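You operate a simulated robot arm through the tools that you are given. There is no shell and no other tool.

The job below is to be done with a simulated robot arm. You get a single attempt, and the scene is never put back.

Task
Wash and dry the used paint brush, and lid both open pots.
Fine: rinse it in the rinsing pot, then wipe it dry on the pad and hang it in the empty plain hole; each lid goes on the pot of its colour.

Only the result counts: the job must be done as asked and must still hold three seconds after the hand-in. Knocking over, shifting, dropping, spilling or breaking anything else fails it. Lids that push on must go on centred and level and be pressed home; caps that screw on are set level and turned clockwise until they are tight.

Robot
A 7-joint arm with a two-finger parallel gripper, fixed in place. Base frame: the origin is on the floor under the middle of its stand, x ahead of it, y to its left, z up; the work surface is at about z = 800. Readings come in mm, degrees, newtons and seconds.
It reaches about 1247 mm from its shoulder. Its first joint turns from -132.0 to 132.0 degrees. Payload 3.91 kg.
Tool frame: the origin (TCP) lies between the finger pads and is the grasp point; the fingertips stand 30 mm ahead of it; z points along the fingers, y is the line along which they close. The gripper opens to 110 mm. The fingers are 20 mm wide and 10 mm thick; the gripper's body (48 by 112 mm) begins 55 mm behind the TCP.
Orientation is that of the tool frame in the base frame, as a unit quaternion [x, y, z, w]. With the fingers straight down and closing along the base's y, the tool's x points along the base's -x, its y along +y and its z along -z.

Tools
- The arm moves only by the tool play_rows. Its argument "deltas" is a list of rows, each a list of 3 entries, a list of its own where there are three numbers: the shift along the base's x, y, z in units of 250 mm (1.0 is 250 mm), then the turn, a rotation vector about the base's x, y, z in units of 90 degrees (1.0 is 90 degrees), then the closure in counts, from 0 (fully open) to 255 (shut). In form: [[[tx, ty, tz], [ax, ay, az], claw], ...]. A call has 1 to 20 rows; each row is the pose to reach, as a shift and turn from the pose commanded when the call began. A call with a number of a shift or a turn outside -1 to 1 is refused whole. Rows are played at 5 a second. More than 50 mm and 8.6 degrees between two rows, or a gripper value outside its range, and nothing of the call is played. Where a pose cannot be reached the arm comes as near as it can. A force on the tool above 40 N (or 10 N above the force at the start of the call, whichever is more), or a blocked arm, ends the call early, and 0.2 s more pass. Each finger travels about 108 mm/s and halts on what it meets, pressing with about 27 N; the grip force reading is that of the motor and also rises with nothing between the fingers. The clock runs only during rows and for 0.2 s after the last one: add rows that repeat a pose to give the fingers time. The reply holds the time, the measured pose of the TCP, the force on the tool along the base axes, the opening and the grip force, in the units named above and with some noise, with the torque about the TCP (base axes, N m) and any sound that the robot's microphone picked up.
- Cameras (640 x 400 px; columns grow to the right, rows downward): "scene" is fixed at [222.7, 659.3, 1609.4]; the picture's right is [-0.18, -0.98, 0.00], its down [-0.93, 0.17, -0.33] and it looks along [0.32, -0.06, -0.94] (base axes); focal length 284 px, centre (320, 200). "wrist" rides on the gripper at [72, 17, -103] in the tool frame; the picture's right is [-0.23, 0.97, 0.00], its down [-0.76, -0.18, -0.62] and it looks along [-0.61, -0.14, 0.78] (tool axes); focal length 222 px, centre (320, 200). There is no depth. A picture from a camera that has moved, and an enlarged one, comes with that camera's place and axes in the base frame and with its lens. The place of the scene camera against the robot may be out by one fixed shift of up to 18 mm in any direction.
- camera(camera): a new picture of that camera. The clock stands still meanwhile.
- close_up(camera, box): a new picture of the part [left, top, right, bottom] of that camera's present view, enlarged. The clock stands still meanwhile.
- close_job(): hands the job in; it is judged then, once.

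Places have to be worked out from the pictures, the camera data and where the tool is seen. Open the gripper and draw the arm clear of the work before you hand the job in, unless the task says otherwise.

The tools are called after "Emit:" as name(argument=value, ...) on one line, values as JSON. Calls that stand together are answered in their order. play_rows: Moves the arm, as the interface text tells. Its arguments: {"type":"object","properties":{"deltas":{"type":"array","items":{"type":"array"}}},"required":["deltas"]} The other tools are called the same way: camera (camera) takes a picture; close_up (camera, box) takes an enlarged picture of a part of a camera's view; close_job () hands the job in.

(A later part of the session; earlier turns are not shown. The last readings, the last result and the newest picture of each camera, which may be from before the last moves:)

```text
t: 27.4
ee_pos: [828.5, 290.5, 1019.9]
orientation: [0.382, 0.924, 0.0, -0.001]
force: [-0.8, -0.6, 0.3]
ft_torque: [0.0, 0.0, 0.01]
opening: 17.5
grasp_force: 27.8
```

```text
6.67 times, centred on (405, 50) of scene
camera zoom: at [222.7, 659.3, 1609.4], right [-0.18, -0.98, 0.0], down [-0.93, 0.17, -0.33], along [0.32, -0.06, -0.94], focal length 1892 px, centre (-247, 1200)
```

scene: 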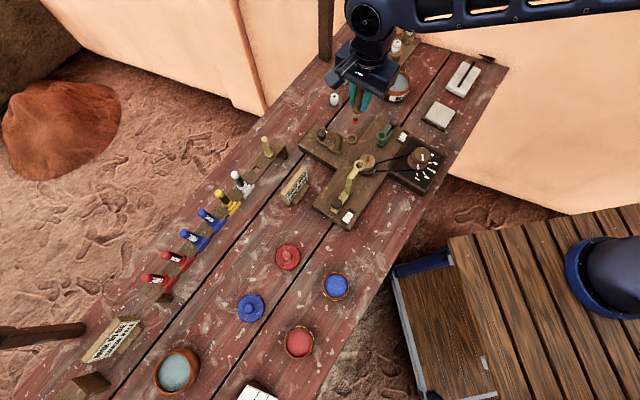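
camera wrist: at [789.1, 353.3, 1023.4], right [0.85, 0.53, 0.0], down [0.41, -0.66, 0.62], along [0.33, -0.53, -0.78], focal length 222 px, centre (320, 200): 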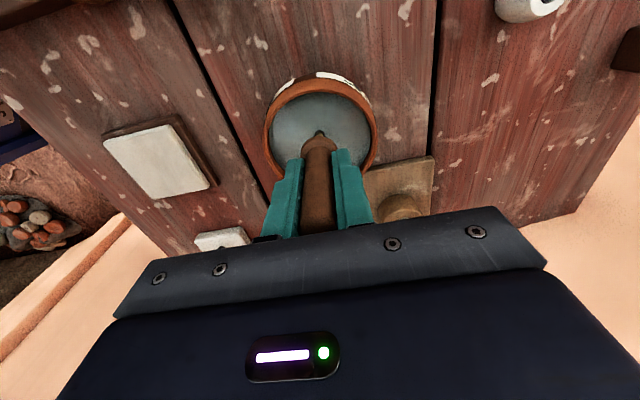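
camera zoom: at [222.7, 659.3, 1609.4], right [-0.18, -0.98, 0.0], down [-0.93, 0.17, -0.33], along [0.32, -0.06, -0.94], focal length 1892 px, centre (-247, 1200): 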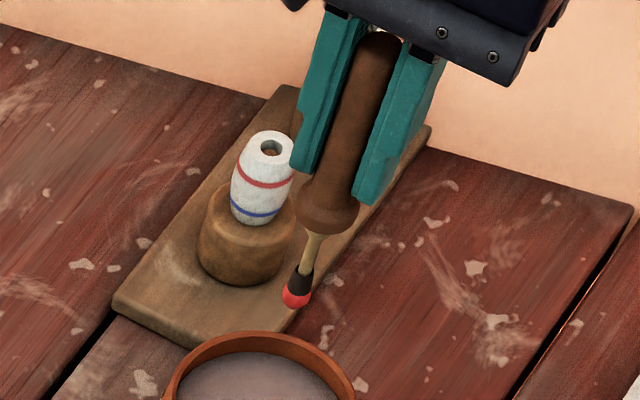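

The tip is still fairly red, so it needs more rinsing. I'll dip again slightly deeper and swish longer.

Emit:
play_rows(deltas=[[[0, 0, -0.12], [0, 0, 0], 255], [[0, 0, -0.22], [0, 0, 0], 255], [[0, 0, -0.3], [0, 0, 0], 255], [[0, 0, -0.36], [0, 0, 0], 255], [[0, 0, -0.4], [0, 0, 0], 255], [[0, 0, -0.42], [0, 0, 0], 255], [[0.05, 0, -0.42], [0, 0, 0], 255], [[-0.05, 0, -0.42], [0, 0, 0], 255], [[0.05, 0, -0.42], [0, 0, 0], 255], [[-0.05, 0, -0.42], [0, 0, 0], 255], [[0.05, 0, -0.42], [0, 0, 0], 255], [[-0.05, 0, -0.42], [0, 0, 0], 255], [[0.05, 0, -0.42], [0, 0, 0], 255], [[-0.05, 0, -0.42], [0, 0, 0], 255], [[0.05, 0, -0.42], [0, 0, 0], 255], [[-0.05, 0, -0.42], [0, 0, 0], 255], [[0.05, 0, -0.42], [0, 0, 0], 255], [[-0.05, 0, -0.42], [0, 0, 0], 255], [[0, 0, -0.42], [0, 0, 0], 255], [[0, 0, -0.42], [0, 0, 0], 255]])

Emit:
play_rows(deltas=[[[0, 0.05, 0], [0, 0, 0], 255], [[0, -0.05, 0], [0, 0, 0], 255], [[0, 0.05, 0], [0, 0, 0], 255], [[0, -0.05, 0], [0, 0, 0], 255], [[0, 0.05, 0], [0, 0, 0], 255], [[0, -0.05, 0], [0, 0, 0], 255], [[0, 0.05, 0], [0, 0, 0], 255], [[0, -0.05, 0], [0, 0, 0], 255], [[0, 0.05, 0], [0, 0, 0], 255], [[0, -0.05, 0], [0, 0, 0], 255], [[0, 0, 0], [0, 0, 0], 255], [[0, 0, 0.05], [0, 0, 0], 255], [[0, 0, 0.12], [0, 0, 0], 255], [[0, 0, 0.2], [0, 0, 0], 255], [[0, 0, 0.3], [0, 0, 0], 255], [[0, 0, 0.42], [0, 0, 0], 255], [[0, 0, 0.42], [0, 0, 0], 255]])

Emit:
close_up(camera="wrist", box=[240, 60, 400, 200])

Emit:
close_up(camera="scene", box=[370, 20, 440, 80])

```text
t: 31.6
ee_pos: [828.7, 289.6, 915.6]
orientation: [0.383, 0.924, -0.001, 0.0]
force: [0.0, -0.1, -0.5]
ft_torque: [0.0, 0.0, -0.02]
opening: 17.9
grasp_force: 26.9
```

```text
t: 35.2
ee_pos: [828.1, 290.8, 1020.1]
orientation: [0.383, 0.924, 0.0, -0.001]
force: [0.5, -0.8, -0.7]
ft_torque: [0.01, -0.02, -0.02]
opening: 17.7
grasp_force: 26.8
```

```text
2.86 times, centred on (320, 130) of wrist
camera zoom: at [788.1, 352.9, 1124.3], right [0.85, 0.53, 0.0], down [0.41, -0.66, 0.62], along [0.33, -0.53, -0.78], focal length 635 px, centre (320, 400)
```

zoom: 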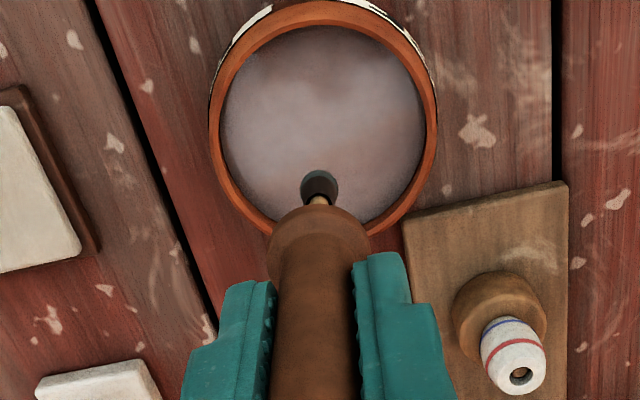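

```text
6.67 times, centred on (405, 50) of scene
camera zoom: at [222.7, 659.3, 1609.4], right [-0.18, -0.98, 0.0], down [-0.93, 0.17, -0.33], along [0.32, -0.06, -0.94], focal length 1892 px, centre (-247, 1200)
```

zoom: 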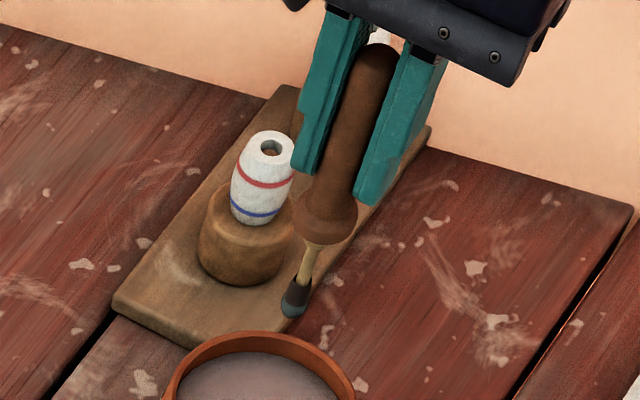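

The red is gone and the tip is now dark, clean and wet. I'll move over the pad and measure it again from here.

Emit:
play_rows(deltas=[[[-0.1, -0.1, 0], [0, 0, 0], 255], [[-0.2, -0.21, 0], [0, 0, 0], 255], [[-0.3, -0.32, 0], [0, 0, 0], 255], [[-0.4, -0.42, 0], [0, 0, 0], 255], [[-0.484, -0.512, 0], [0, 0, 0], 255], [[-0.484, -0.512, 0], [0, 0, 0], 255], [[-0.484, -0.512, 0], [0, 0, 0], 255]])

Emit:
close_up(camera="wrist", box=[240, 60, 400, 200])

Emit:
close_up(camera="scene", box=[370, 60, 500, 170])

```text
t: 36.8
ee_pos: [705.4, 160.8, 1019.4]
orientation: [0.383, 0.924, 0.0, 0.0]
force: [-0.2, -0.7, 0.3]
ft_torque: [-0.04, -0.01, -0.05]
opening: 17.8
grasp_force: 26.8
```

```text
2.86 times, centred on (320, 130) of wrist
camera zoom: at [666.0, 224.0, 1122.6], right [0.85, 0.53, 0.0], down [0.41, -0.66, 0.62], along [0.33, -0.53, -0.78], focal length 635 px, centre (320, 400)
```

zoom: 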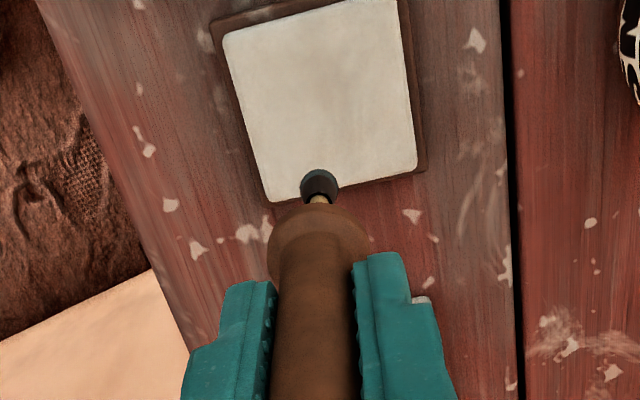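

```text
3.64 times, centred on (435, 115) of scene
camera zoom: at [222.7, 659.3, 1609.4], right [-0.18, -0.98, 0.0], down [-0.93, 0.17, -0.33], along [0.32, -0.06, -0.94], focal length 1032 px, centre (-98, 509)
```

zoom: 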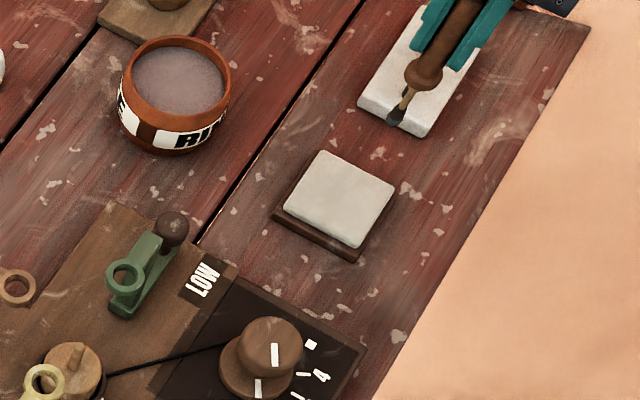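

The pad centre is about (713, 161) with its top at z≈810. I'll descend to just above it, checking force and view.

Emit:
play_rows(deltas=[[[0.024, -0.008, -0.12], [0, 0, 0], 255], [[0.024, -0.008, -0.24], [0, 0, 0], 255], [[0.024, -0.008, -0.34], [0, 0, 0], 255], [[0.024, -0.008, -0.4], [0, 0, 0], 255], [[0.024, -0.008, -0.42], [0, 0, 0], 255], [[0.024, -0.008, -0.42], [0, 0, 0], 255]])

Emit:
close_up(camera="wrist", box=[240, 60, 400, 200])

Emit:
close_up(camera="scene", box=[410, 80, 470, 140])

```text
t: 38.2
ee_pos: [711.5, 161.1, 915.4]
orientation: [0.382, 0.924, 0.0, 0.0]
force: [-2.8, -6.5, 21.9]
ft_torque: [-0.51, 0.25, 0.04]
opening: 18.0
grasp_force: 27.0
```

```text
2.86 times, centred on (320, 130) of wrist
camera zoom: at [672.6, 222.4, 1019.2], right [0.85, 0.53, 0.0], down [0.41, -0.66, 0.62], along [0.33, -0.53, -0.78], focal length 635 px, centre (320, 400)
```

zoom: 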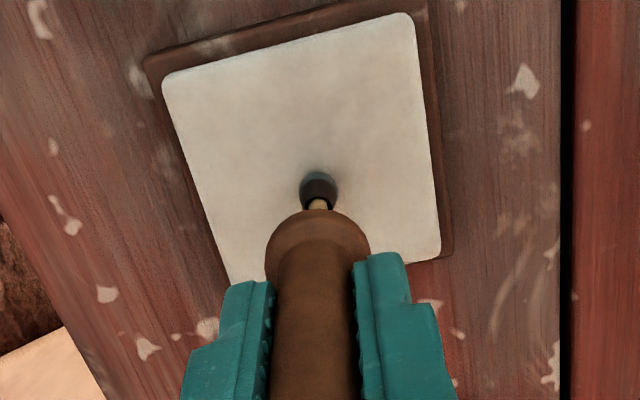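

```text
6.67 times, centred on (440, 110) of scene
camera zoom: at [222.7, 659.3, 1609.4], right [-0.18, -0.98, 0.0], down [-0.93, 0.17, -0.33], along [0.32, -0.06, -0.94], focal length 1892 px, centre (-480, 800)
```

zoom: 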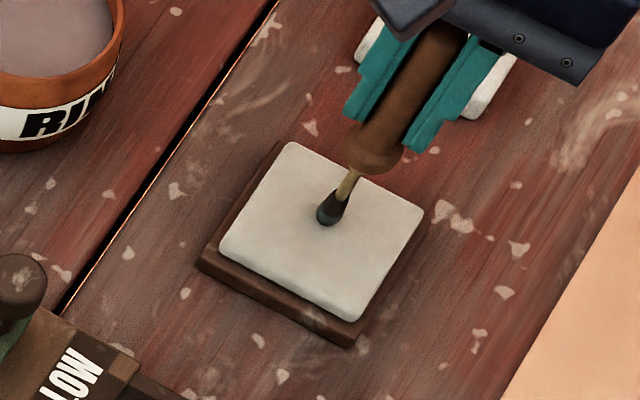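

The tip is already in contact with 22 N upward, so I'll back off 2 mm to reach a light pressure.

Emit:
play_rows(deltas=[[[0, 0, 0.008], [0, 0, 0], 255], [[0, 0, 0.008], [0, 0, 0], 255]])

```text
t: 38.8
ee_pos: [711.9, 161.0, 916.5]
orientation: [0.383, 0.924, -0.001, 0.0]
force: [0.4, -0.5, 0.8]
ft_torque: [0.03, -0.02, 0.0]
opening: 17.7
grasp_force: 27.3
```

Force is nearly zero at 917, so contact is right there. I'll press about 1 mm and make short wiping strokes within ±18 mm of the pad centre.

Emit:
play_rows(deltas=[[[0, 0, -0.004], [0, 0, 0], 255], [[0.03, 0, -0.004], [0, 0, 0], 255], [[0.06, 0, -0.004], [0, 0, 0], 255], [[0.03, 0, -0.004], [0, 0, 0], 255], [[0, 0, -0.004], [0, 0, 0], 255], [[-0.03, 0, -0.004], [0, 0, 0], 255], [[-0.06, 0, -0.004], [0, 0, 0], 255], [[-0.03, 0, -0.004], [0, 0, 0], 255], [[0, 0, -0.004], [0, 0, 0], 255]])

Emit:
close_up(camera="scene", box=[410, 80, 470, 140])

```text
t: 40.8
ee_pos: [712.7, 161.7, 916.1]
orientation: [0.383, 0.924, -0.001, 0.0]
force: [-0.6, -1.2, 0.6]
ft_torque: [-0.05, 0.03, 0.02]
opening: 17.9
grasp_force: 27.2
```

```text
6.67 times, centred on (440, 110) of scene
camera zoom: at [222.7, 659.3, 1609.4], right [-0.18, -0.98, 0.0], down [-0.93, 0.17, -0.33], along [0.32, -0.06, -0.94], focal length 1892 px, centre (-480, 800)
```

zoom: 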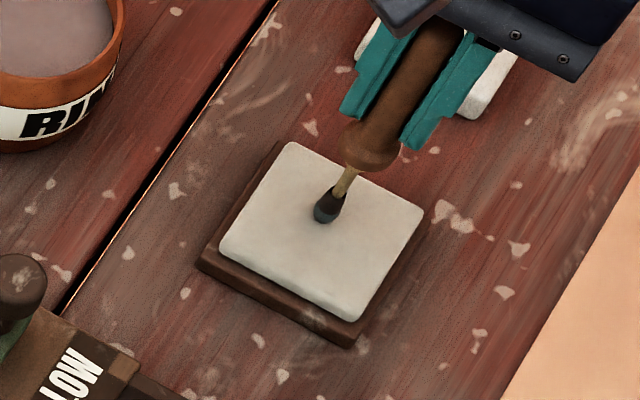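

Contact is very light (under 1 N). I'll press about 1.2 mm more and stroke again, both ways.

Emit:
play_rows(deltas=[[[0, 0, -0.005], [0, 0, 0], 255], [[0.03, 0, -0.005], [0, 0, 0], 255], [[0.06, 0, -0.005], [0, 0, 0], 255], [[0.03, 0, -0.005], [0, 0, 0], 255], [[0, 0, -0.005], [0, 0, 0], 255], [[-0.03, 0, -0.005], [0, 0, 0], 255], [[-0.06, 0, -0.005], [0, 0, 0], 255], [[-0.03, 0, -0.005], [0, 0, 0], 255], [[0, 0, -0.005], [0, 0, 0], 255], [[0, 0.03, -0.005], [0, 0, 0], 255], [[0, 0.06, -0.005], [0, 0, 0], 255], [[0, 0.03, -0.005], [0, 0, 0], 255], [[0, 0, -0.005], [0, 0, 0], 255], [[0, -0.03, -0.005], [0, 0, 0], 255], [[0, -0.06, -0.005], [0, 0, 0], 255], [[0, -0.03, -0.005], [0, 0, 0], 255], [[0, 0, -0.005], [0, 0, 0], 255]])

Emit:
close_up(camera="scene", box=[410, 80, 470, 140])

Emit:
close_up(camera="wrist", box=[240, 60, 400, 200])

```text
t: 44.4
ee_pos: [712.0, 160.9, 914.5]
orientation: [0.383, 0.924, 0.0, 0.0]
force: [-0.6, -0.8, 1.7]
ft_torque: [-0.06, 0.08, -0.02]
opening: 17.3
grasp_force: 26.8
```

```text
6.67 times, centred on (440, 110) of scene
camera zoom: at [222.7, 659.3, 1609.4], right [-0.18, -0.98, 0.0], down [-0.93, 0.17, -0.33], along [0.32, -0.06, -0.94], focal length 1892 px, centre (-480, 800)
```

zoom: 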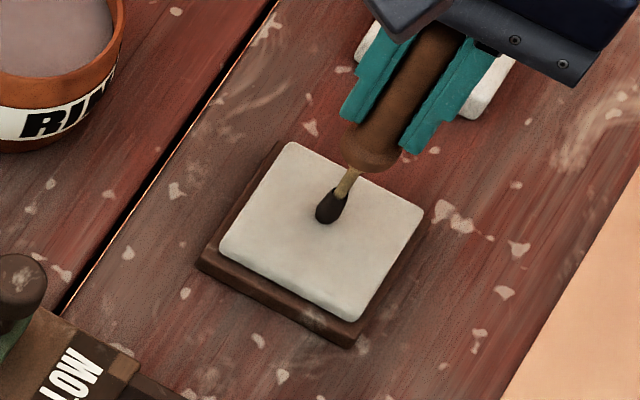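

```text
2.86 times, centred on (320, 130) of wrist
camera zoom: at [673.1, 223.2, 1017.8], right [0.85, 0.53, 0.0], down [0.41, -0.66, 0.62], along [0.33, -0.53, -0.78], focal length 635 px, centre (320, 400)
```

zoom: 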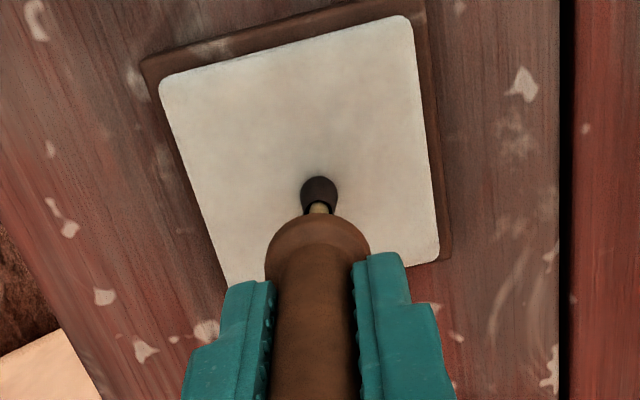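

The tip has gone from glossy blue-grey to matte dark. I'll do one more set of strokes to be sure it's dry and see whether it changes further.

Emit:
play_rows(deltas=[[[0, 0, -0.002], [0, 0, 0], 255], [[0.03, 0.02, -0.002], [0, 0, 0], 255], [[0.06, 0.04, -0.002], [0, 0, 0], 255], [[0.03, 0.02, -0.002], [0, 0, 0], 255], [[0, 0, -0.002], [0, 0, 0], 255], [[-0.03, -0.02, -0.002], [0, 0, 0], 255], [[-0.06, -0.04, -0.002], [0, 0, 0], 255], [[-0.03, -0.02, -0.002], [0, 0, 0], 255], [[0, 0, -0.002], [0, 0, 0], 255], [[0.03, 0.02, -0.002], [0, 0, 0], 255], [[0.06, 0.04, -0.002], [0, 0, 0], 255], [[0.03, 0.02, -0.002], [0, 0, 0], 255], [[0, 0, -0.002], [0, 0, 0], 255], [[-0.03, -0.02, -0.002], [0, 0, 0], 255], [[-0.06, -0.04, -0.002], [0, 0, 0], 255], [[-0.03, -0.02, -0.002], [0, 0, 0], 255], [[0, 0, 0], [0, 0, 0], 255], [[0, 0, 0.1], [0, 0, 0], 255], [[0, 0, 0.25], [0, 0, 0], 255], [[0, 0, 0.42], [0, 0, 0], 255]])

Emit:
close_up(camera="scene", box=[410, 50, 470, 140])

Emit:
close_up(camera="wrist", box=[240, 60, 400, 200])

```text
t: 48.6
ee_pos: [714.8, 159.0, 1021.0]
orientation: [0.383, 0.924, 0.0, 0.0]
force: [0.0, -0.8, 0.0]
ft_torque: [0.01, 0.01, 0.02]
opening: 17.6
grasp_force: 26.8
```

```text
4.44 times, centred on (440, 95) of scene
camera zoom: at [222.7, 659.3, 1609.4], right [-0.18, -0.98, 0.0], down [-0.93, 0.17, -0.33], along [0.32, -0.06, -0.94], focal length 1262 px, centre (-213, 667)
```

zoom: 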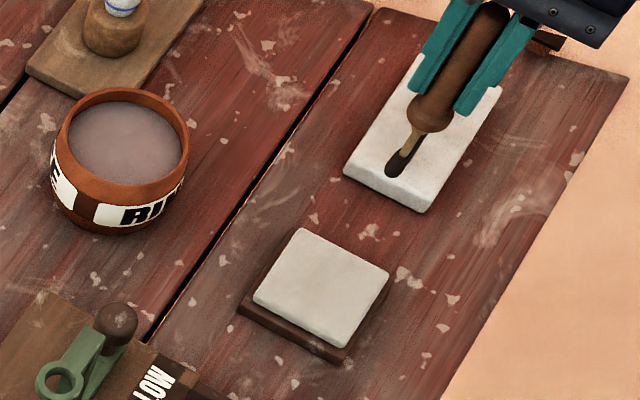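

```text
2.86 times, centred on (320, 130) of wrist
camera zoom: at [675.6, 220.8, 1123.9], right [0.85, 0.53, 0.0], down [0.41, -0.66, 0.62], along [0.33, -0.53, -0.78], focal length 635 px, centre (320, 400)
```

zoom: 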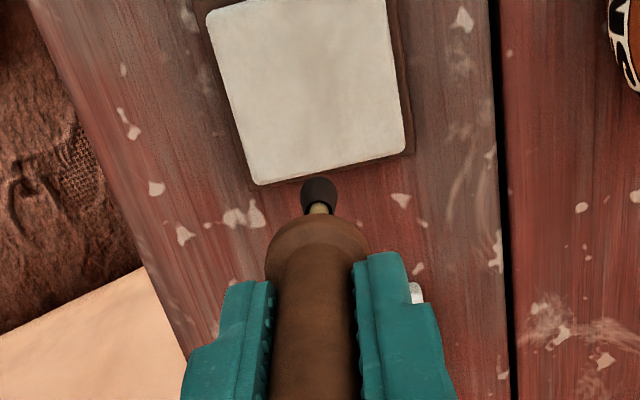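

The tip looks clean and dry and the pad hasn't moved. I'll raise and carry the brush over to the empty plain hole at about (587, 765.5).

Emit:
play_rows(deltas=[[[0, 0, 0.16], [0, 0, 0], 255], [[0, 0, 0.32], [0, 0, 0], 255], [[-0.035, 0.17, 0.32], [0, 0, 0], 255], [[-0.07, 0.34, 0.32], [0, 0, 0], 255], [[-0.105, 0.51, 0.32], [0, 0, 0], 255], [[-0.14, 0.68, 0.32], [0, 0, 0], 255], [[-0.175, 0.84, 0.32], [0, 0, 0], 255], [[-0.21, 1.0, 0.32], [0, 0, 0], 255]])

Emit:
play_rows(deltas=[[[-0.035, 0.17, 0], [0, 0, 0], 255], [[-0.07, 0.34, 0], [0, 0, 0], 255], [[-0.105, 0.51, 0], [0, 0, 0], 255], [[-0.14, 0.68, 0], [0, 0, 0], 255], [[-0.175, 0.84, 0], [0, 0, 0], 255], [[-0.21, 1.0, 0], [0, 0, 0], 255]])

Emit:
play_rows(deltas=[[[-0.028, 0.139, 0], [0, 0, 0], 255], [[-0.056, 0.278, 0], [0, 0, 0], 255], [[-0.084, 0.418, 0], [0, 0, 0], 255], [[-0.084, 0.418, 0], [0, 0, 0], 255], [[-0.084, 0.418, 0], [0, 0, 0], 255]])

Emit:
camera(camera="wrist")

Emit:
close_up(camera="wrist", box=[240, 60, 400, 200])

Emit:
close_up(camera="scene", box=[200, 100, 310, 200])

```text
t: 50.4
ee_pos: [659.8, 409.9, 1102.3]
orientation: [0.382, 0.924, 0.0, 0.001]
force: [-0.1, 0.6, -0.5]
ft_torque: [-0.02, -0.02, -0.04]
opening: 17.7
grasp_force: 26.9
```

```text
t: 51.8
ee_pos: [606.2, 658.7, 1101.9]
orientation: [0.384, 0.923, 0.0, 0.0]
force: [0.2, 0.2, 1.0]
ft_torque: [0.05, 0.06, 0.0]
opening: 17.7
grasp_force: 27.2
```

```text
t: 53.0
ee_pos: [585.8, 764.1, 1100.5]
orientation: [0.382, 0.924, 0.0, 0.0]
force: [-0.6, 0.2, -0.3]
ft_torque: [0.02, 0.0, 0.04]
opening: 17.6
grasp_force: 26.6
```

```text
taken
camera wrist: at [546.6, 826.6, 1203.7], right [0.85, 0.53, 0.0], down [0.41, -0.66, 0.62], along [0.33, -0.53, -0.78], focal length 222 px, centre (320, 200)
```

wrist: 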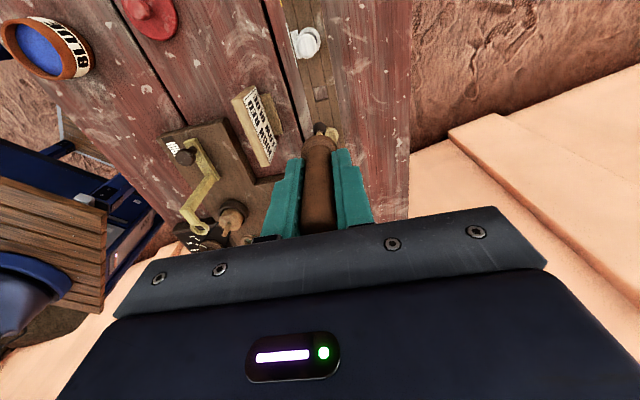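

```text
2.86 times, centred on (320, 130) of wrist
camera zoom: at [546.6, 826.6, 1203.7], right [0.85, 0.53, 0.0], down [0.41, -0.66, 0.62], along [0.33, -0.53, -0.78], focal length 635 px, centre (320, 400)
```

zoom: 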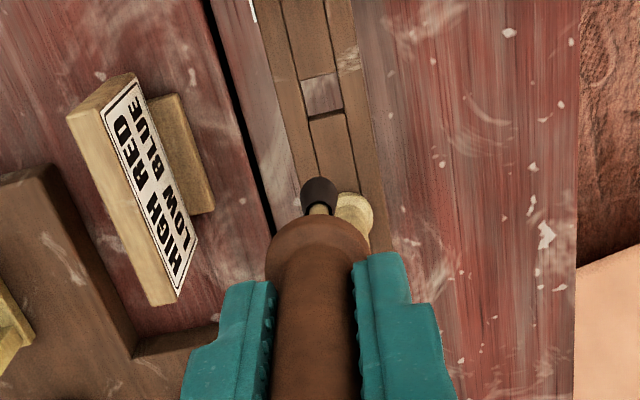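

```text
4.00 times, centred on (255, 150) of scene
camera zoom: at [222.7, 659.3, 1609.4], right [-0.18, -0.98, 0.0], down [-0.93, 0.17, -0.33], along [0.32, -0.06, -0.94], focal length 1136 px, centre (580, 400)
```

zoom: 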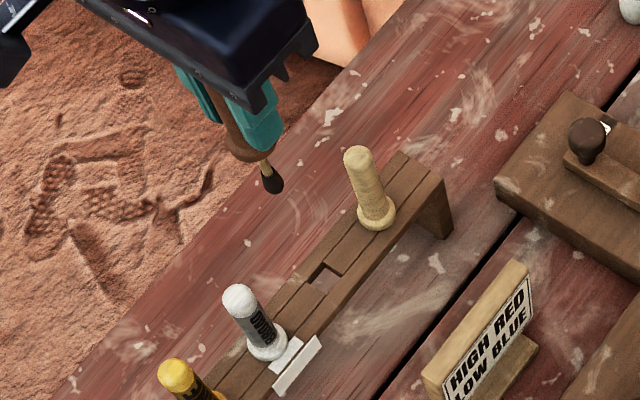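

From three views the hole refines to (589.3, 765.4), rack top z≈875. I'll correct by 2 mm and descend until the tip is just above the hole.

Emit:
play_rows(deltas=[[[0.009, 0, -0.1], [0, 0, 0], 255], [[0.009, 0, -0.2], [0, 0, 0], 255], [[0.009, 0, -0.3], [0, 0, 0], 255], [[0.009, 0, -0.4], [0, 0, 0], 255], [[0.009, 0, -0.459], [0, 0, 0], 255], [[0.009, 0, -0.459], [0, 0, 0], 255], [[0.009, 0, -0.459], [0, 0, 0], 255]])

Emit:
close_up(camera="wrist", box=[270, 80, 370, 180])

Emit:
close_up(camera="scene", box=[210, 120, 290, 200])

```text
t: 54.6
ee_pos: [588.8, 765.2, 985.1]
orientation: [0.383, 0.924, 0.001, 0.0]
force: [0.2, 0.5, -0.1]
ft_torque: [0.0, -0.01, -0.02]
opening: 17.5
grasp_force: 27.4
```

```text
4.00 times, centred on (320, 130) of wrist
camera zoom: at [549.6, 827.0, 1088.2], right [0.85, 0.53, 0.0], down [0.41, -0.66, 0.62], along [0.33, -0.53, -0.78], focal length 888 px, centre (320, 480)
```

zoom: 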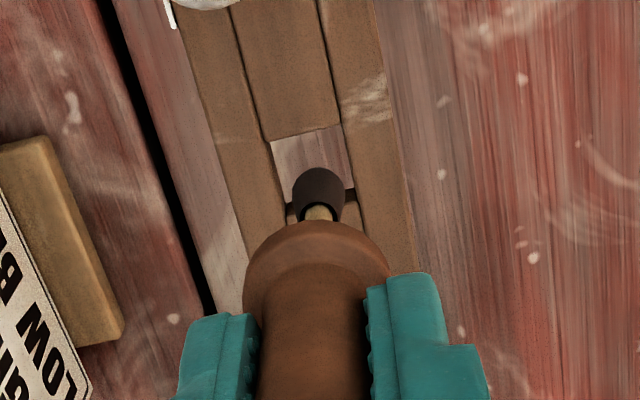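

```text
5.00 times, centred on (250, 160) of scene
camera zoom: at [222.7, 659.3, 1609.4], right [-0.18, -0.98, 0.0], down [-0.93, 0.17, -0.33], along [0.32, -0.06, -0.94], focal length 1419 px, centre (670, 400)
```

zoom: 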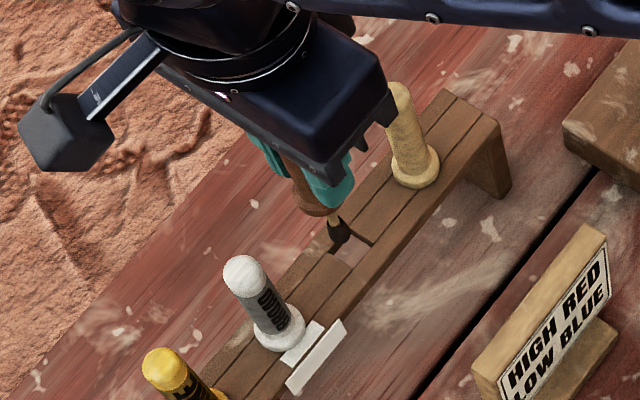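

The tip is aligned with the hole to within about 1 mm. I'll make a small correction and lower slowly through the hole until the collar nears the rack top.

Emit:
play_rows(deltas=[[[-0.003, -0.003, -0.03], [0, 0, 0], 255], [[-0.003, -0.003, -0.06], [0, 0, 0], 255], [[-0.003, -0.003, -0.09], [0, 0, 0], 255], [[-0.003, -0.003, -0.12], [0, 0, 0], 255], [[-0.003, -0.003, -0.15], [0, 0, 0], 255], [[-0.003, -0.003, -0.18], [0, 0, 0], 255], [[-0.003, -0.003, -0.2], [0, 0, 0], 255], [[-0.003, -0.003, -0.2], [0, 0, 0], 255]])

Emit:
close_up(camera="wrist", box=[270, 80, 370, 180])

Emit:
close_up(camera="scene", box=[210, 120, 290, 200])

```text
t: 56.4
ee_pos: [587.5, 765.1, 935.7]
orientation: [0.383, 0.924, 0.0, 0.0]
force: [-0.3, -1.1, -0.8]
ft_torque: [-0.01, -0.01, 0.03]
opening: 17.8
grasp_force: 26.6
```

```text
4.00 times, centred on (320, 130) of wrist
camera zoom: at [549.3, 826.9, 1038.7], right [0.85, 0.53, 0.0], down [0.41, -0.66, 0.62], along [0.33, -0.53, -0.78], focal length 888 px, centre (320, 480)
```

zoom: 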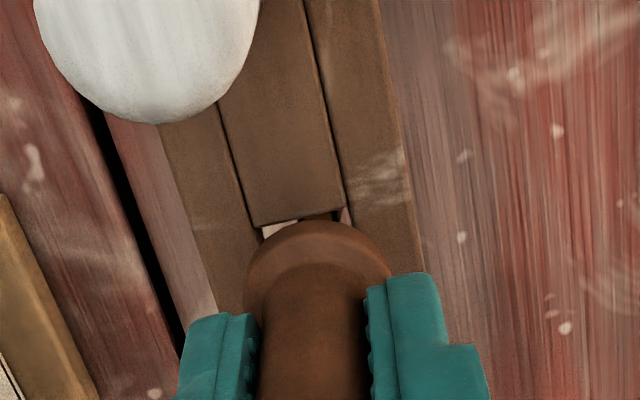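

```text
5.00 times, centred on (250, 160) of scene
camera zoom: at [222.7, 659.3, 1609.4], right [-0.18, -0.98, 0.0], down [-0.93, 0.17, -0.33], along [0.32, -0.06, -0.94], focal length 1419 px, centre (670, 400)
```

zoom: 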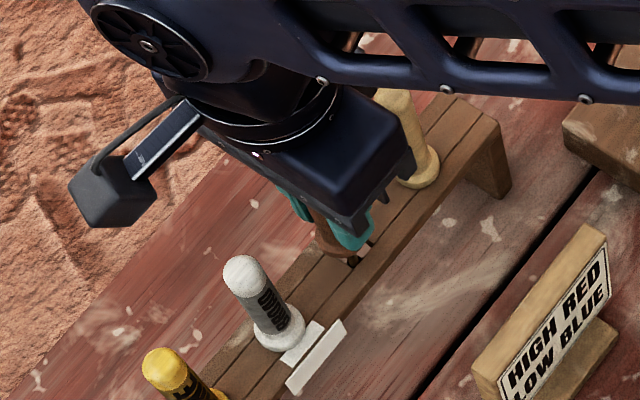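

The tip is through the hole with no contact force. I'll continue down in small steps until the collar seats.

Emit:
play_rows(deltas=[[[0, 0, -0.01], [0, 0, 0], 255], [[0, 0, -0.02], [0, 0, 0], 255], [[0, 0, -0.03], [0, 0, 0], 255], [[0, 0, -0.03], [0, 0, 0], 255]])

Emit:
close_up(camera="wrist", box=[270, 80, 370, 180])

Emit:
close_up(camera="scene", box=[230, 130, 290, 190])

```text
t: 57.4
ee_pos: [588.7, 765.5, 928.4]
orientation: [0.383, 0.924, 0.0, -0.001]
force: [-0.8, -0.8, -0.6]
ft_torque: [-0.02, 0.02, 0.02]
opening: 17.4
grasp_force: 27.0
```

```text
4.00 times, centred on (320, 130) of wrist
camera zoom: at [549.8, 827.1, 1031.2], right [0.85, 0.53, 0.0], down [0.41, -0.66, 0.62], along [0.33, -0.53, -0.78], focal length 888 px, centre (320, 480)
```

zoom: 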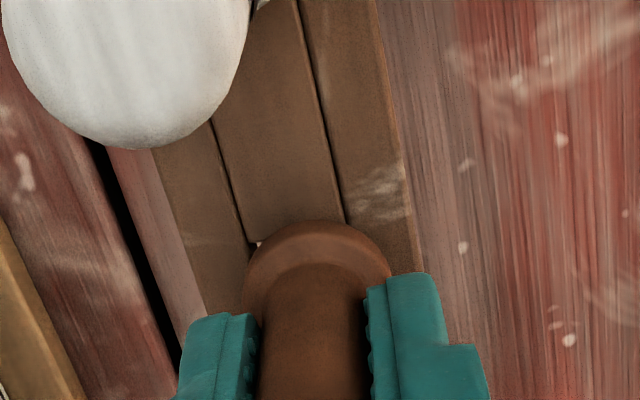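

```text
6.67 times, centred on (260, 160) of scene
camera zoom: at [222.7, 659.3, 1609.4], right [-0.18, -0.98, 0.0], down [-0.93, 0.17, -0.33], along [0.32, -0.06, -0.94], focal length 1892 px, centre (720, 467)
```

zoom: 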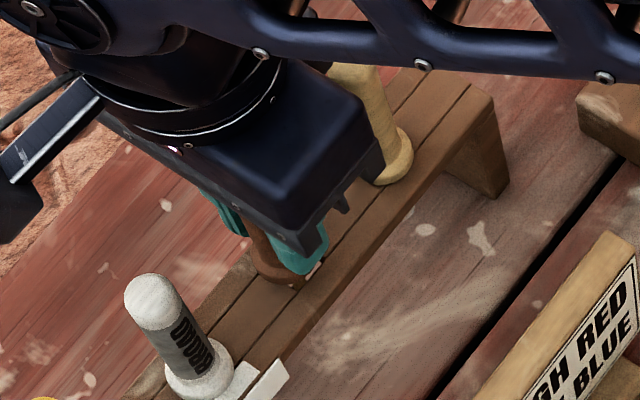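

Emit:
play_rows(deltas=[[[0, 0, -0.006], [0, 0, 0], 255], [[0, 0, -0.012], [0, 0, 0], 255], [[0, 0, -0.016], [0, 0, 0], 255]])

```text
t: 58.2
ee_pos: [587.6, 765.0, 923.6]
orientation: [0.383, 0.924, 0.0, 0.0]
force: [-0.8, -0.3, -1.1]
ft_torque: [0.0, 0.01, -0.01]
opening: 17.6
grasp_force: 26.9
```

No contact yet at 923.5. I'll keep going down in 1 mm steps.

Emit:
play_rows(deltas=[[[0, 0, -0.004], [0, 0, 0], 255], [[0, 0, -0.008], [0, 0, 0], 255], [[0, 0, -0.012], [0, 0, 0], 255]])

Emit:
close_up(camera="wrist", box=[270, 80, 370, 180])

```text
t: 59.0
ee_pos: [587.9, 764.4, 921.0]
orientation: [0.383, 0.924, 0.001, 0.001]
force: [-1.3, -1.4, 14.6]
ft_torque: [-0.12, 0.03, -0.03]
opening: 17.8
grasp_force: 26.6
```

```text
4.00 times, centred on (320, 130) of wrist
camera zoom: at [549.2, 827.1, 1025.6], right [0.85, 0.53, 0.0], down [0.41, -0.67, 0.62], along [0.33, -0.53, -0.78], focal length 888 px, centre (320, 480)
```

zoom: 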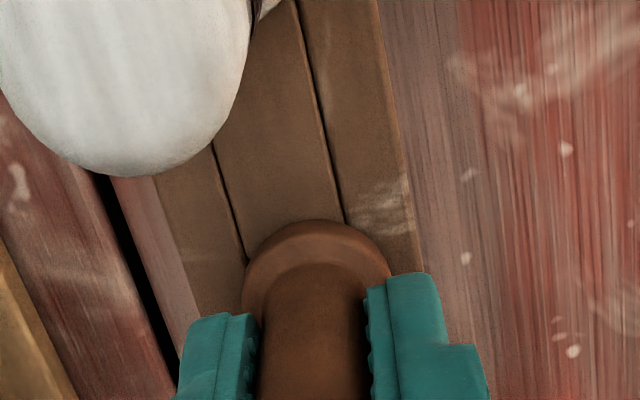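

The collar is seated, with 14.6 N of contact. I'll relieve 1 mm, open the fingers moderately, and rise straight up.

Emit:
play_rows(deltas=[[[0, 0, 0.004], [0, 0, 0], 255], [[0, 0, 0.004], [0, 0, 0], 200], [[0, 0, 0.004], [0, 0, 0], 160], [[0, 0, 0.004], [0, 0, 0], 160], [[0, 0, 0.004], [0, 0, 0], 160]])

Emit:
close_up(camera="wrist", box=[240, 80, 400, 220])

```text
t: 60.2
ee_pos: [588.6, 764.9, 921.8]
orientation: [0.383, 0.924, 0.0, 0.0]
force: [-1.0, 0.0, -0.3]
ft_torque: [-0.01, -0.01, 0.0]
opening: 40.9
grasp_force: 0.1
```

```text
2.86 times, centred on (320, 150) of wrist
camera zoom: at [549.4, 827.2, 1024.7], right [0.85, 0.53, 0.0], down [0.41, -0.66, 0.62], along [0.33, -0.53, -0.78], focal length 635 px, centre (320, 343)
```

zoom: 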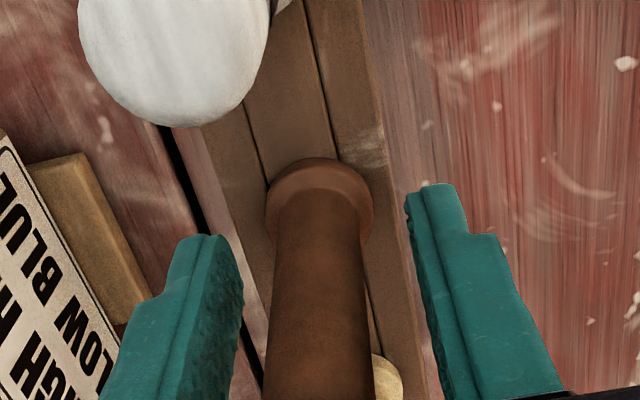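

The brush hangs by itself in the hole. I'll rise straight up clear of the handle and check.

Emit:
play_rows(deltas=[[[0, 0, 0.06], [0, 0, 0], 160], [[0, 0, 0.16], [0, 0, 0], 160], [[0, 0, 0.28], [0, 0, 0], 160], [[0, 0, 0.42], [0, 0, 0], 160], [[0, 0, 0.58], [0, 0, 0], 160], [[0, 0, 0.74], [0, 0, 0], 160], [[0, 0, 0.74], [0, 0, 0], 160]])

Emit:
camera(camera="wrist")

Emit:
close_up(camera="scene", box=[200, 120, 300, 220])

```text
t: 61.8
ee_pos: [588.2, 761.7, 1107.5]
orientation: [0.382, 0.924, -0.001, 0.0]
force: [0.2, 0.1, 0.3]
ft_torque: [-0.03, 0.02, -0.01]
opening: 40.9
grasp_force: 0.1
```

```text
taken
camera wrist: at [549.4, 824.3, 1210.5], right [0.85, 0.53, 0.0], down [0.41, -0.66, 0.62], along [0.33, -0.53, -0.78], focal length 222 px, centre (320, 200)
```

wrist: 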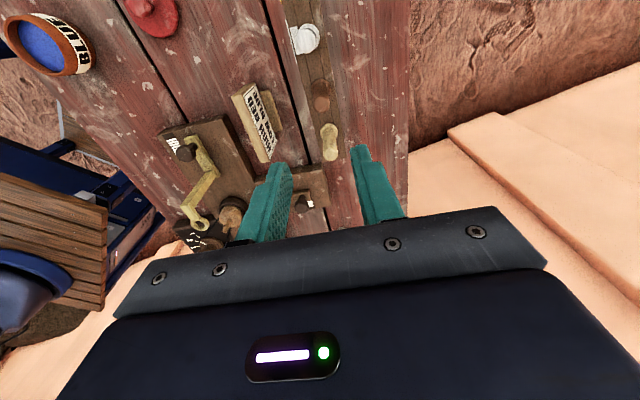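

```text
4.00 times, centred on (250, 170) of scene
camera zoom: at [222.7, 659.3, 1609.4], right [-0.18, -0.98, 0.0], down [-0.93, 0.17, -0.33], along [0.32, -0.06, -0.94], focal length 1136 px, centre (600, 320)
```

zoom: 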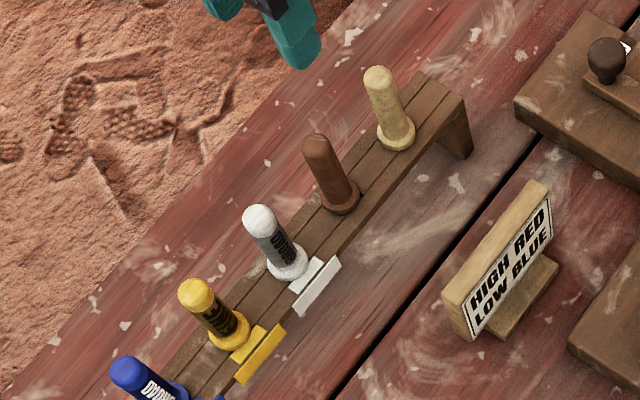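

The used brush now hangs in the empty plain hole. Next I'll move the camera over the lids and pots, turning the hand back to yaw 0.

Emit:
play_rows(deltas=[[[-0.14, -0.02, 0], [0, 0, 0.07], 100], [[-0.28, -0.04, 0], [0, 0, 0.14], 50], [[-0.42, -0.06, 0], [0, 0, 0.21], 0], [[-0.56, -0.09, 0], [0, 0, 0.28], 0], [[-0.7, -0.12, 0], [0, 0, 0.35], 0], [[-0.84, -0.15, 0], [0, 0, 0.42], 0], [[-0.97, -0.18, 0], [0, 0, 0.5], 0], [[-0.97, -0.18, 0], [0, 0, 0.5], 0], [[-0.97, -0.18, 0], [0, 0, 0.5], 0]])

Emit:
camera(camera="wrist")

Emit:
camera(camera="scene")

```text
t: 63.8
ee_pos: [346.3, 720.4, 1107.3]
orientation: [0.0, 1.0, 0.001, -0.001]
force: [-0.1, 0.1, 0.1]
ft_torque: [0.01, -0.04, 0.0]
opening: 110.2
grasp_force: 0.0
```

```text
taken
camera wrist: at [274.0, 736.2, 1210.1], right [0.23, 0.97, 0.0], down [0.76, -0.18, 0.62], along [0.61, -0.14, -0.78], focal length 222 px, centre (320, 200)
```

wrist: 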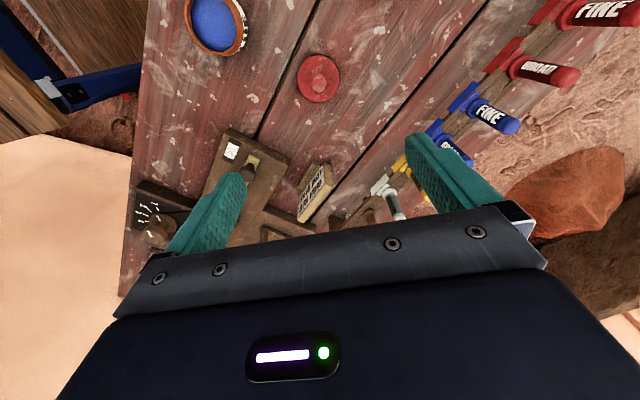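

```text
taken
```

scene: 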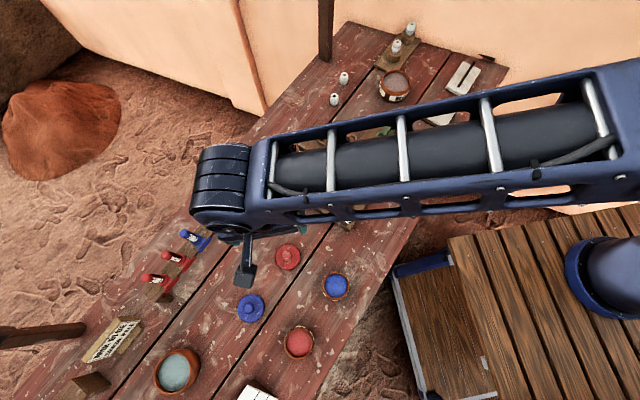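

Emit:
play_rows(deltas=[[[-0.15, 0, 0], [0, 0, 0], 0], [[-0.3, 0, 0], [0, 0, 0], 0], [[-0.45, 0, 0], [0, 0, 0], 0], [[-0.6, 0, 0], [0, 0, 0], 0], [[-0.6, 0, 0], [0, 0, 0], 0], [[-0.6, 0, 0], [0, 0, 0], 0]])

Emit:
camera(camera="wrist")

Emit:
close_up(camera="wrist", box=[180, 0, 460, 180])

```text
t: 65.2
ee_pos: [196.8, 718.9, 1106.1]
orientation: [0.001, 1.0, 0.0, 0.0]
force: [-0.3, -0.3, 0.1]
ft_torque: [0.02, -0.02, 0.01]
opening: 109.8
grasp_force: 0.1
```

```text
taken
camera wrist: at [124.6, 735.9, 1209.7], right [0.23, 0.97, 0.0], down [0.76, -0.18, 0.62], along [0.61, -0.14, -0.78], focal length 222 px, centre (320, 200)
```

wrist: 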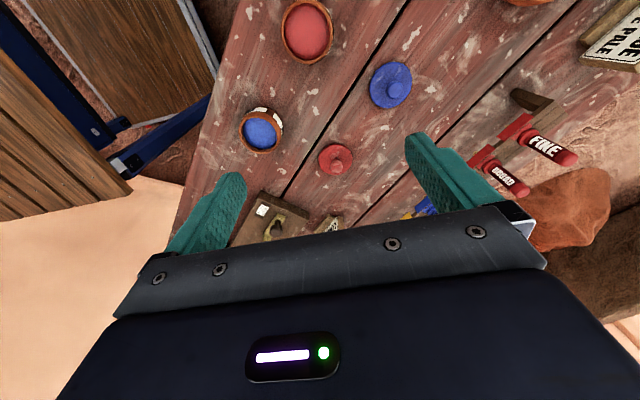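

```text
2.22 times, centred on (320, 90) of wrist
camera zoom: at [124.6, 735.9, 1209.7], right [0.23, 0.97, 0.0], down [0.76, -0.18, 0.62], along [0.61, -0.14, -0.78], focal length 494 px, centre (320, 444)
```

zoom: 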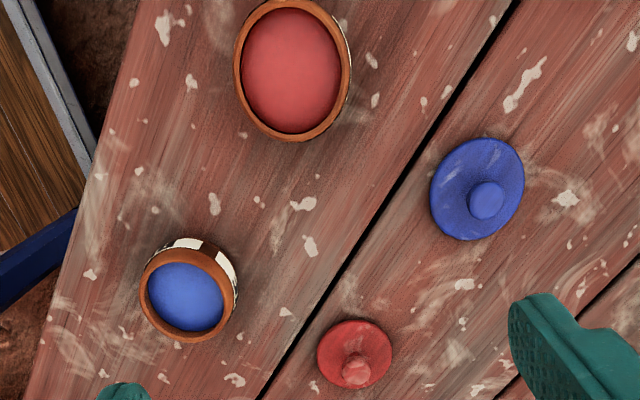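

Both lids have plain knobs and the pots have plain rims, so they're push-on lids. I'll go lower over the red lid for a closer measurement.

Emit:
play_rows(deltas=[[[0.1, 0, -0.12], [0, 0, 0], 0], [[0.2, 0, -0.24], [0, 0, 0], 0], [[0.3, 0, -0.36], [0, 0, 0], 0], [[0.376, 0, -0.48], [0, 0, 0], 0], [[0.376, 0, -0.48], [0, 0, 0], 0], [[0.376, 0, -0.48], [0, 0, 0], 0]])

Emit:
camera(camera="wrist")

Emit:
close_up(camera="wrist", box=[240, 80, 400, 220])

```text
t: 66.6
ee_pos: [292.3, 719.5, 987.1]
orientation: [0.0, 1.0, 0.0, 0.0]
force: [0.9, 0.6, -0.2]
ft_torque: [-0.04, -0.02, -0.01]
opening: 110.2
grasp_force: 0.1
```

```text
taken
camera wrist: at [219.7, 734.7, 1089.7], right [0.23, 0.97, 0.0], down [0.76, -0.18, 0.62], along [0.61, -0.14, -0.78], focal length 222 px, centre (320, 200)
```

wrist: 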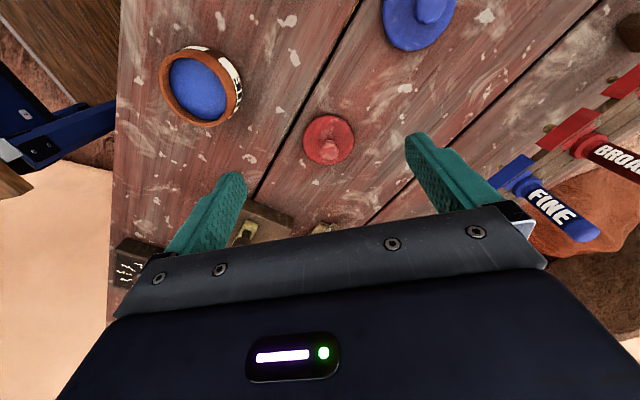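

```text
2.86 times, centred on (320, 150) of wrist
camera zoom: at [219.7, 734.7, 1089.7], right [0.23, 0.97, 0.0], down [0.76, -0.18, 0.62], along [0.61, -0.14, -0.78], focal length 635 px, centre (320, 343)
```

zoom: 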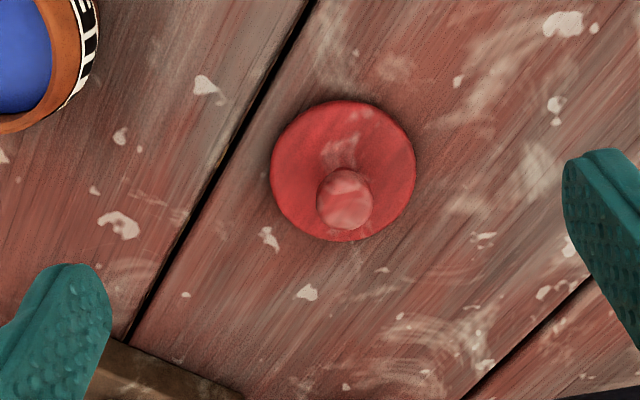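

Emit:
close_up(camera="wrist", box=[140, 20, 260, 140])

Emit:
close_up(camera="wrist", box=[360, 0, 480, 80])

```text
3.33 times, centred on (200, 80) of wrist
camera zoom: at [219.7, 734.7, 1089.7], right [0.23, 0.97, 0.0], down [0.76, -0.18, 0.62], along [0.61, -0.14, -0.78], focal length 740 px, centre (720, 600)
```

zoom: 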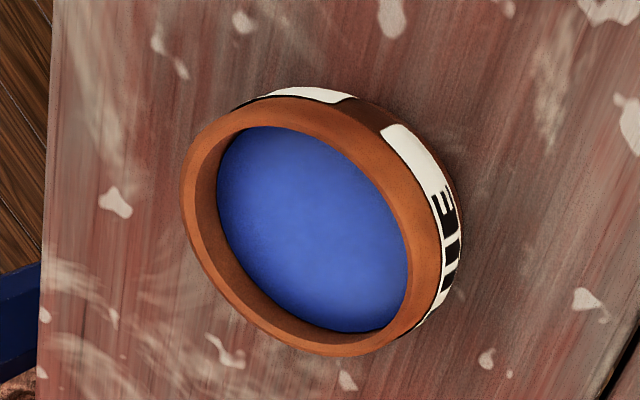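

```text
5.00 times, centred on (420, 40) of wrist
camera zoom: at [219.7, 734.7, 1089.7], right [0.23, 0.97, 0.0], down [0.76, -0.18, 0.62], along [0.61, -0.14, -0.78], focal length 1111 px, centre (-180, 1000)
```

zoom: 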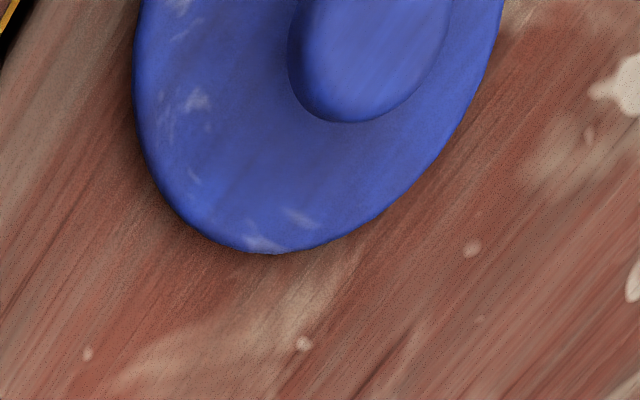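

The red lid is centred at about (338.5, 720), with disc top z≈813 and knob top z≈848. Next I'll measure the blue pot from close by.

Emit:
play_rows(deltas=[[[-0.1, -0.13, 0], [0, 0, 0], 0], [[-0.2, -0.27, 0], [0, 0, 0], 0], [[-0.3, -0.4, 0], [0, 0, 0], 0], [[-0.3, -0.4, 0], [0, 0, 0], 0], [[-0.3, -0.4, 0], [0, 0, 0], 0]])

Emit:
camera(camera="wrist")

Emit:
close_up(camera="wrist", box=[240, 60, 400, 200])

```text
t: 67.8
ee_pos: [217.1, 619.0, 986.5]
orientation: [0.0, 1.0, 0.001, 0.0]
force: [-0.2, 0.2, -0.7]
ft_torque: [0.02, 0.01, 0.01]
opening: 110.1
grasp_force: 0.0
```

```text
taken
camera wrist: at [144.9, 636.4, 1091.0], right [0.23, 0.97, 0.0], down [0.76, -0.18, 0.62], along [0.61, -0.14, -0.78], focal length 222 px, centre (320, 200)
```

wrist: 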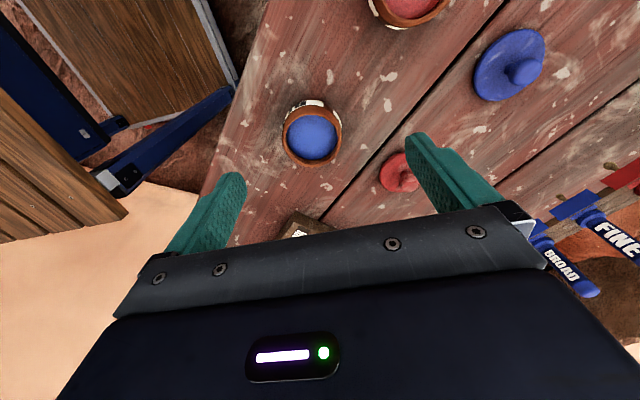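

```text
2.86 times, centred on (320, 130) of wrist
camera zoom: at [144.9, 636.4, 1091.0], right [0.23, 0.97, 0.0], down [0.76, -0.18, 0.62], along [0.61, -0.14, -0.78], focal length 635 px, centre (320, 400)
```

zoom: 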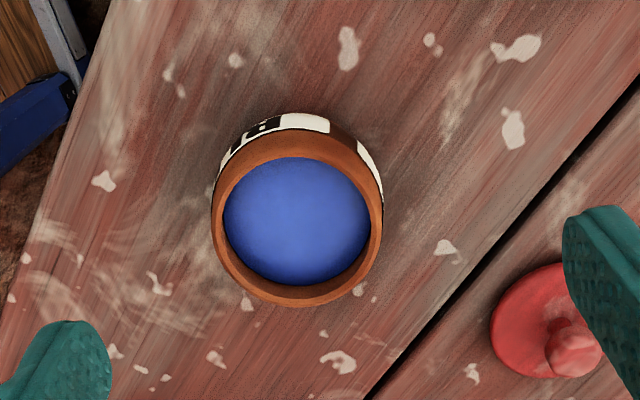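

The blue pot is at about (240.5, 605.7) with its rim at z≈845. Next, the red pot.

Emit:
play_rows(deltas=[[[-0.11, 0.12, 0], [0, 0, 0], 0], [[-0.22, 0.24, 0], [0, 0, 0], 0], [[-0.33, 0.36, 0], [0, 0, 0], 0], [[-0.42, 0.46, 0], [0, 0, 0], 0], [[-0.42, 0.46, 0], [0, 0, 0], 0], [[-0.42, 0.46, 0], [0, 0, 0], 0]])

Emit:
camera(camera="wrist")

Emit:
close_up(camera="wrist", box=[240, 60, 400, 200])

Emit:
close_up(camera="wrist", box=[380, 60, 540, 200])

```text
t: 69.2
ee_pos: [106.4, 735.5, 985.0]
orientation: [0.0, 1.0, 0.0, 0.0]
force: [0.3, -0.6, 0.0]
ft_torque: [0.0, 0.03, -0.04]
opening: 109.8
grasp_force: 0.0
```

```text
taken
camera wrist: at [34.8, 753.0, 1089.1], right [0.23, 0.97, 0.0], down [0.76, -0.18, 0.62], along [0.61, -0.14, -0.78], focal length 222 px, centre (320, 200)
```

wrist: 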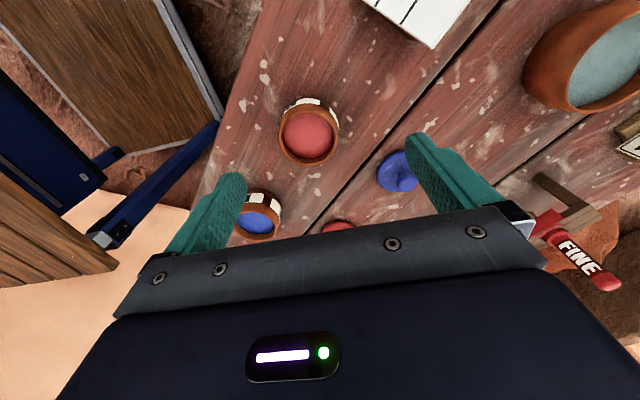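

```text
2.86 times, centred on (320, 130) of wrist
camera zoom: at [34.8, 753.0, 1089.1], right [0.23, 0.97, 0.0], down [0.76, -0.18, 0.62], along [0.61, -0.14, -0.78], focal length 635 px, centre (320, 400)
```

zoom: 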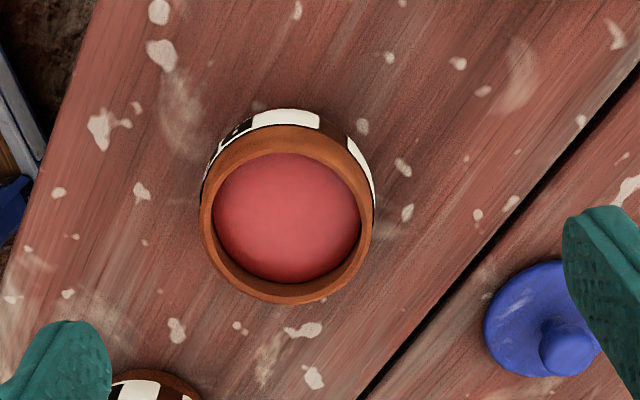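

```text
2.86 times, centred on (460, 130) of wrist
camera zoom: at [34.8, 753.0, 1089.1], right [0.23, 0.97, 0.0], down [0.76, -0.18, 0.62], along [0.61, -0.14, -0.78], focal length 635 px, centre (-80, 400)
```

zoom: 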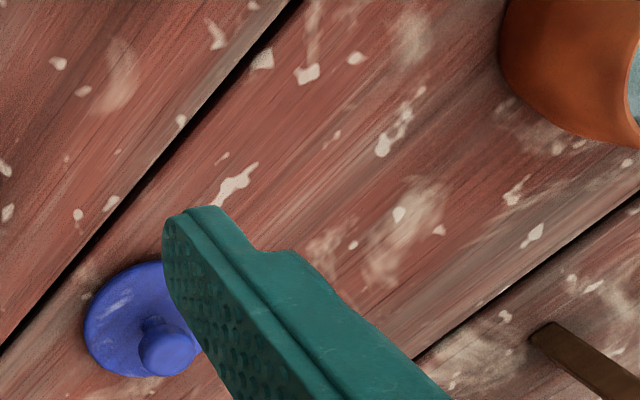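

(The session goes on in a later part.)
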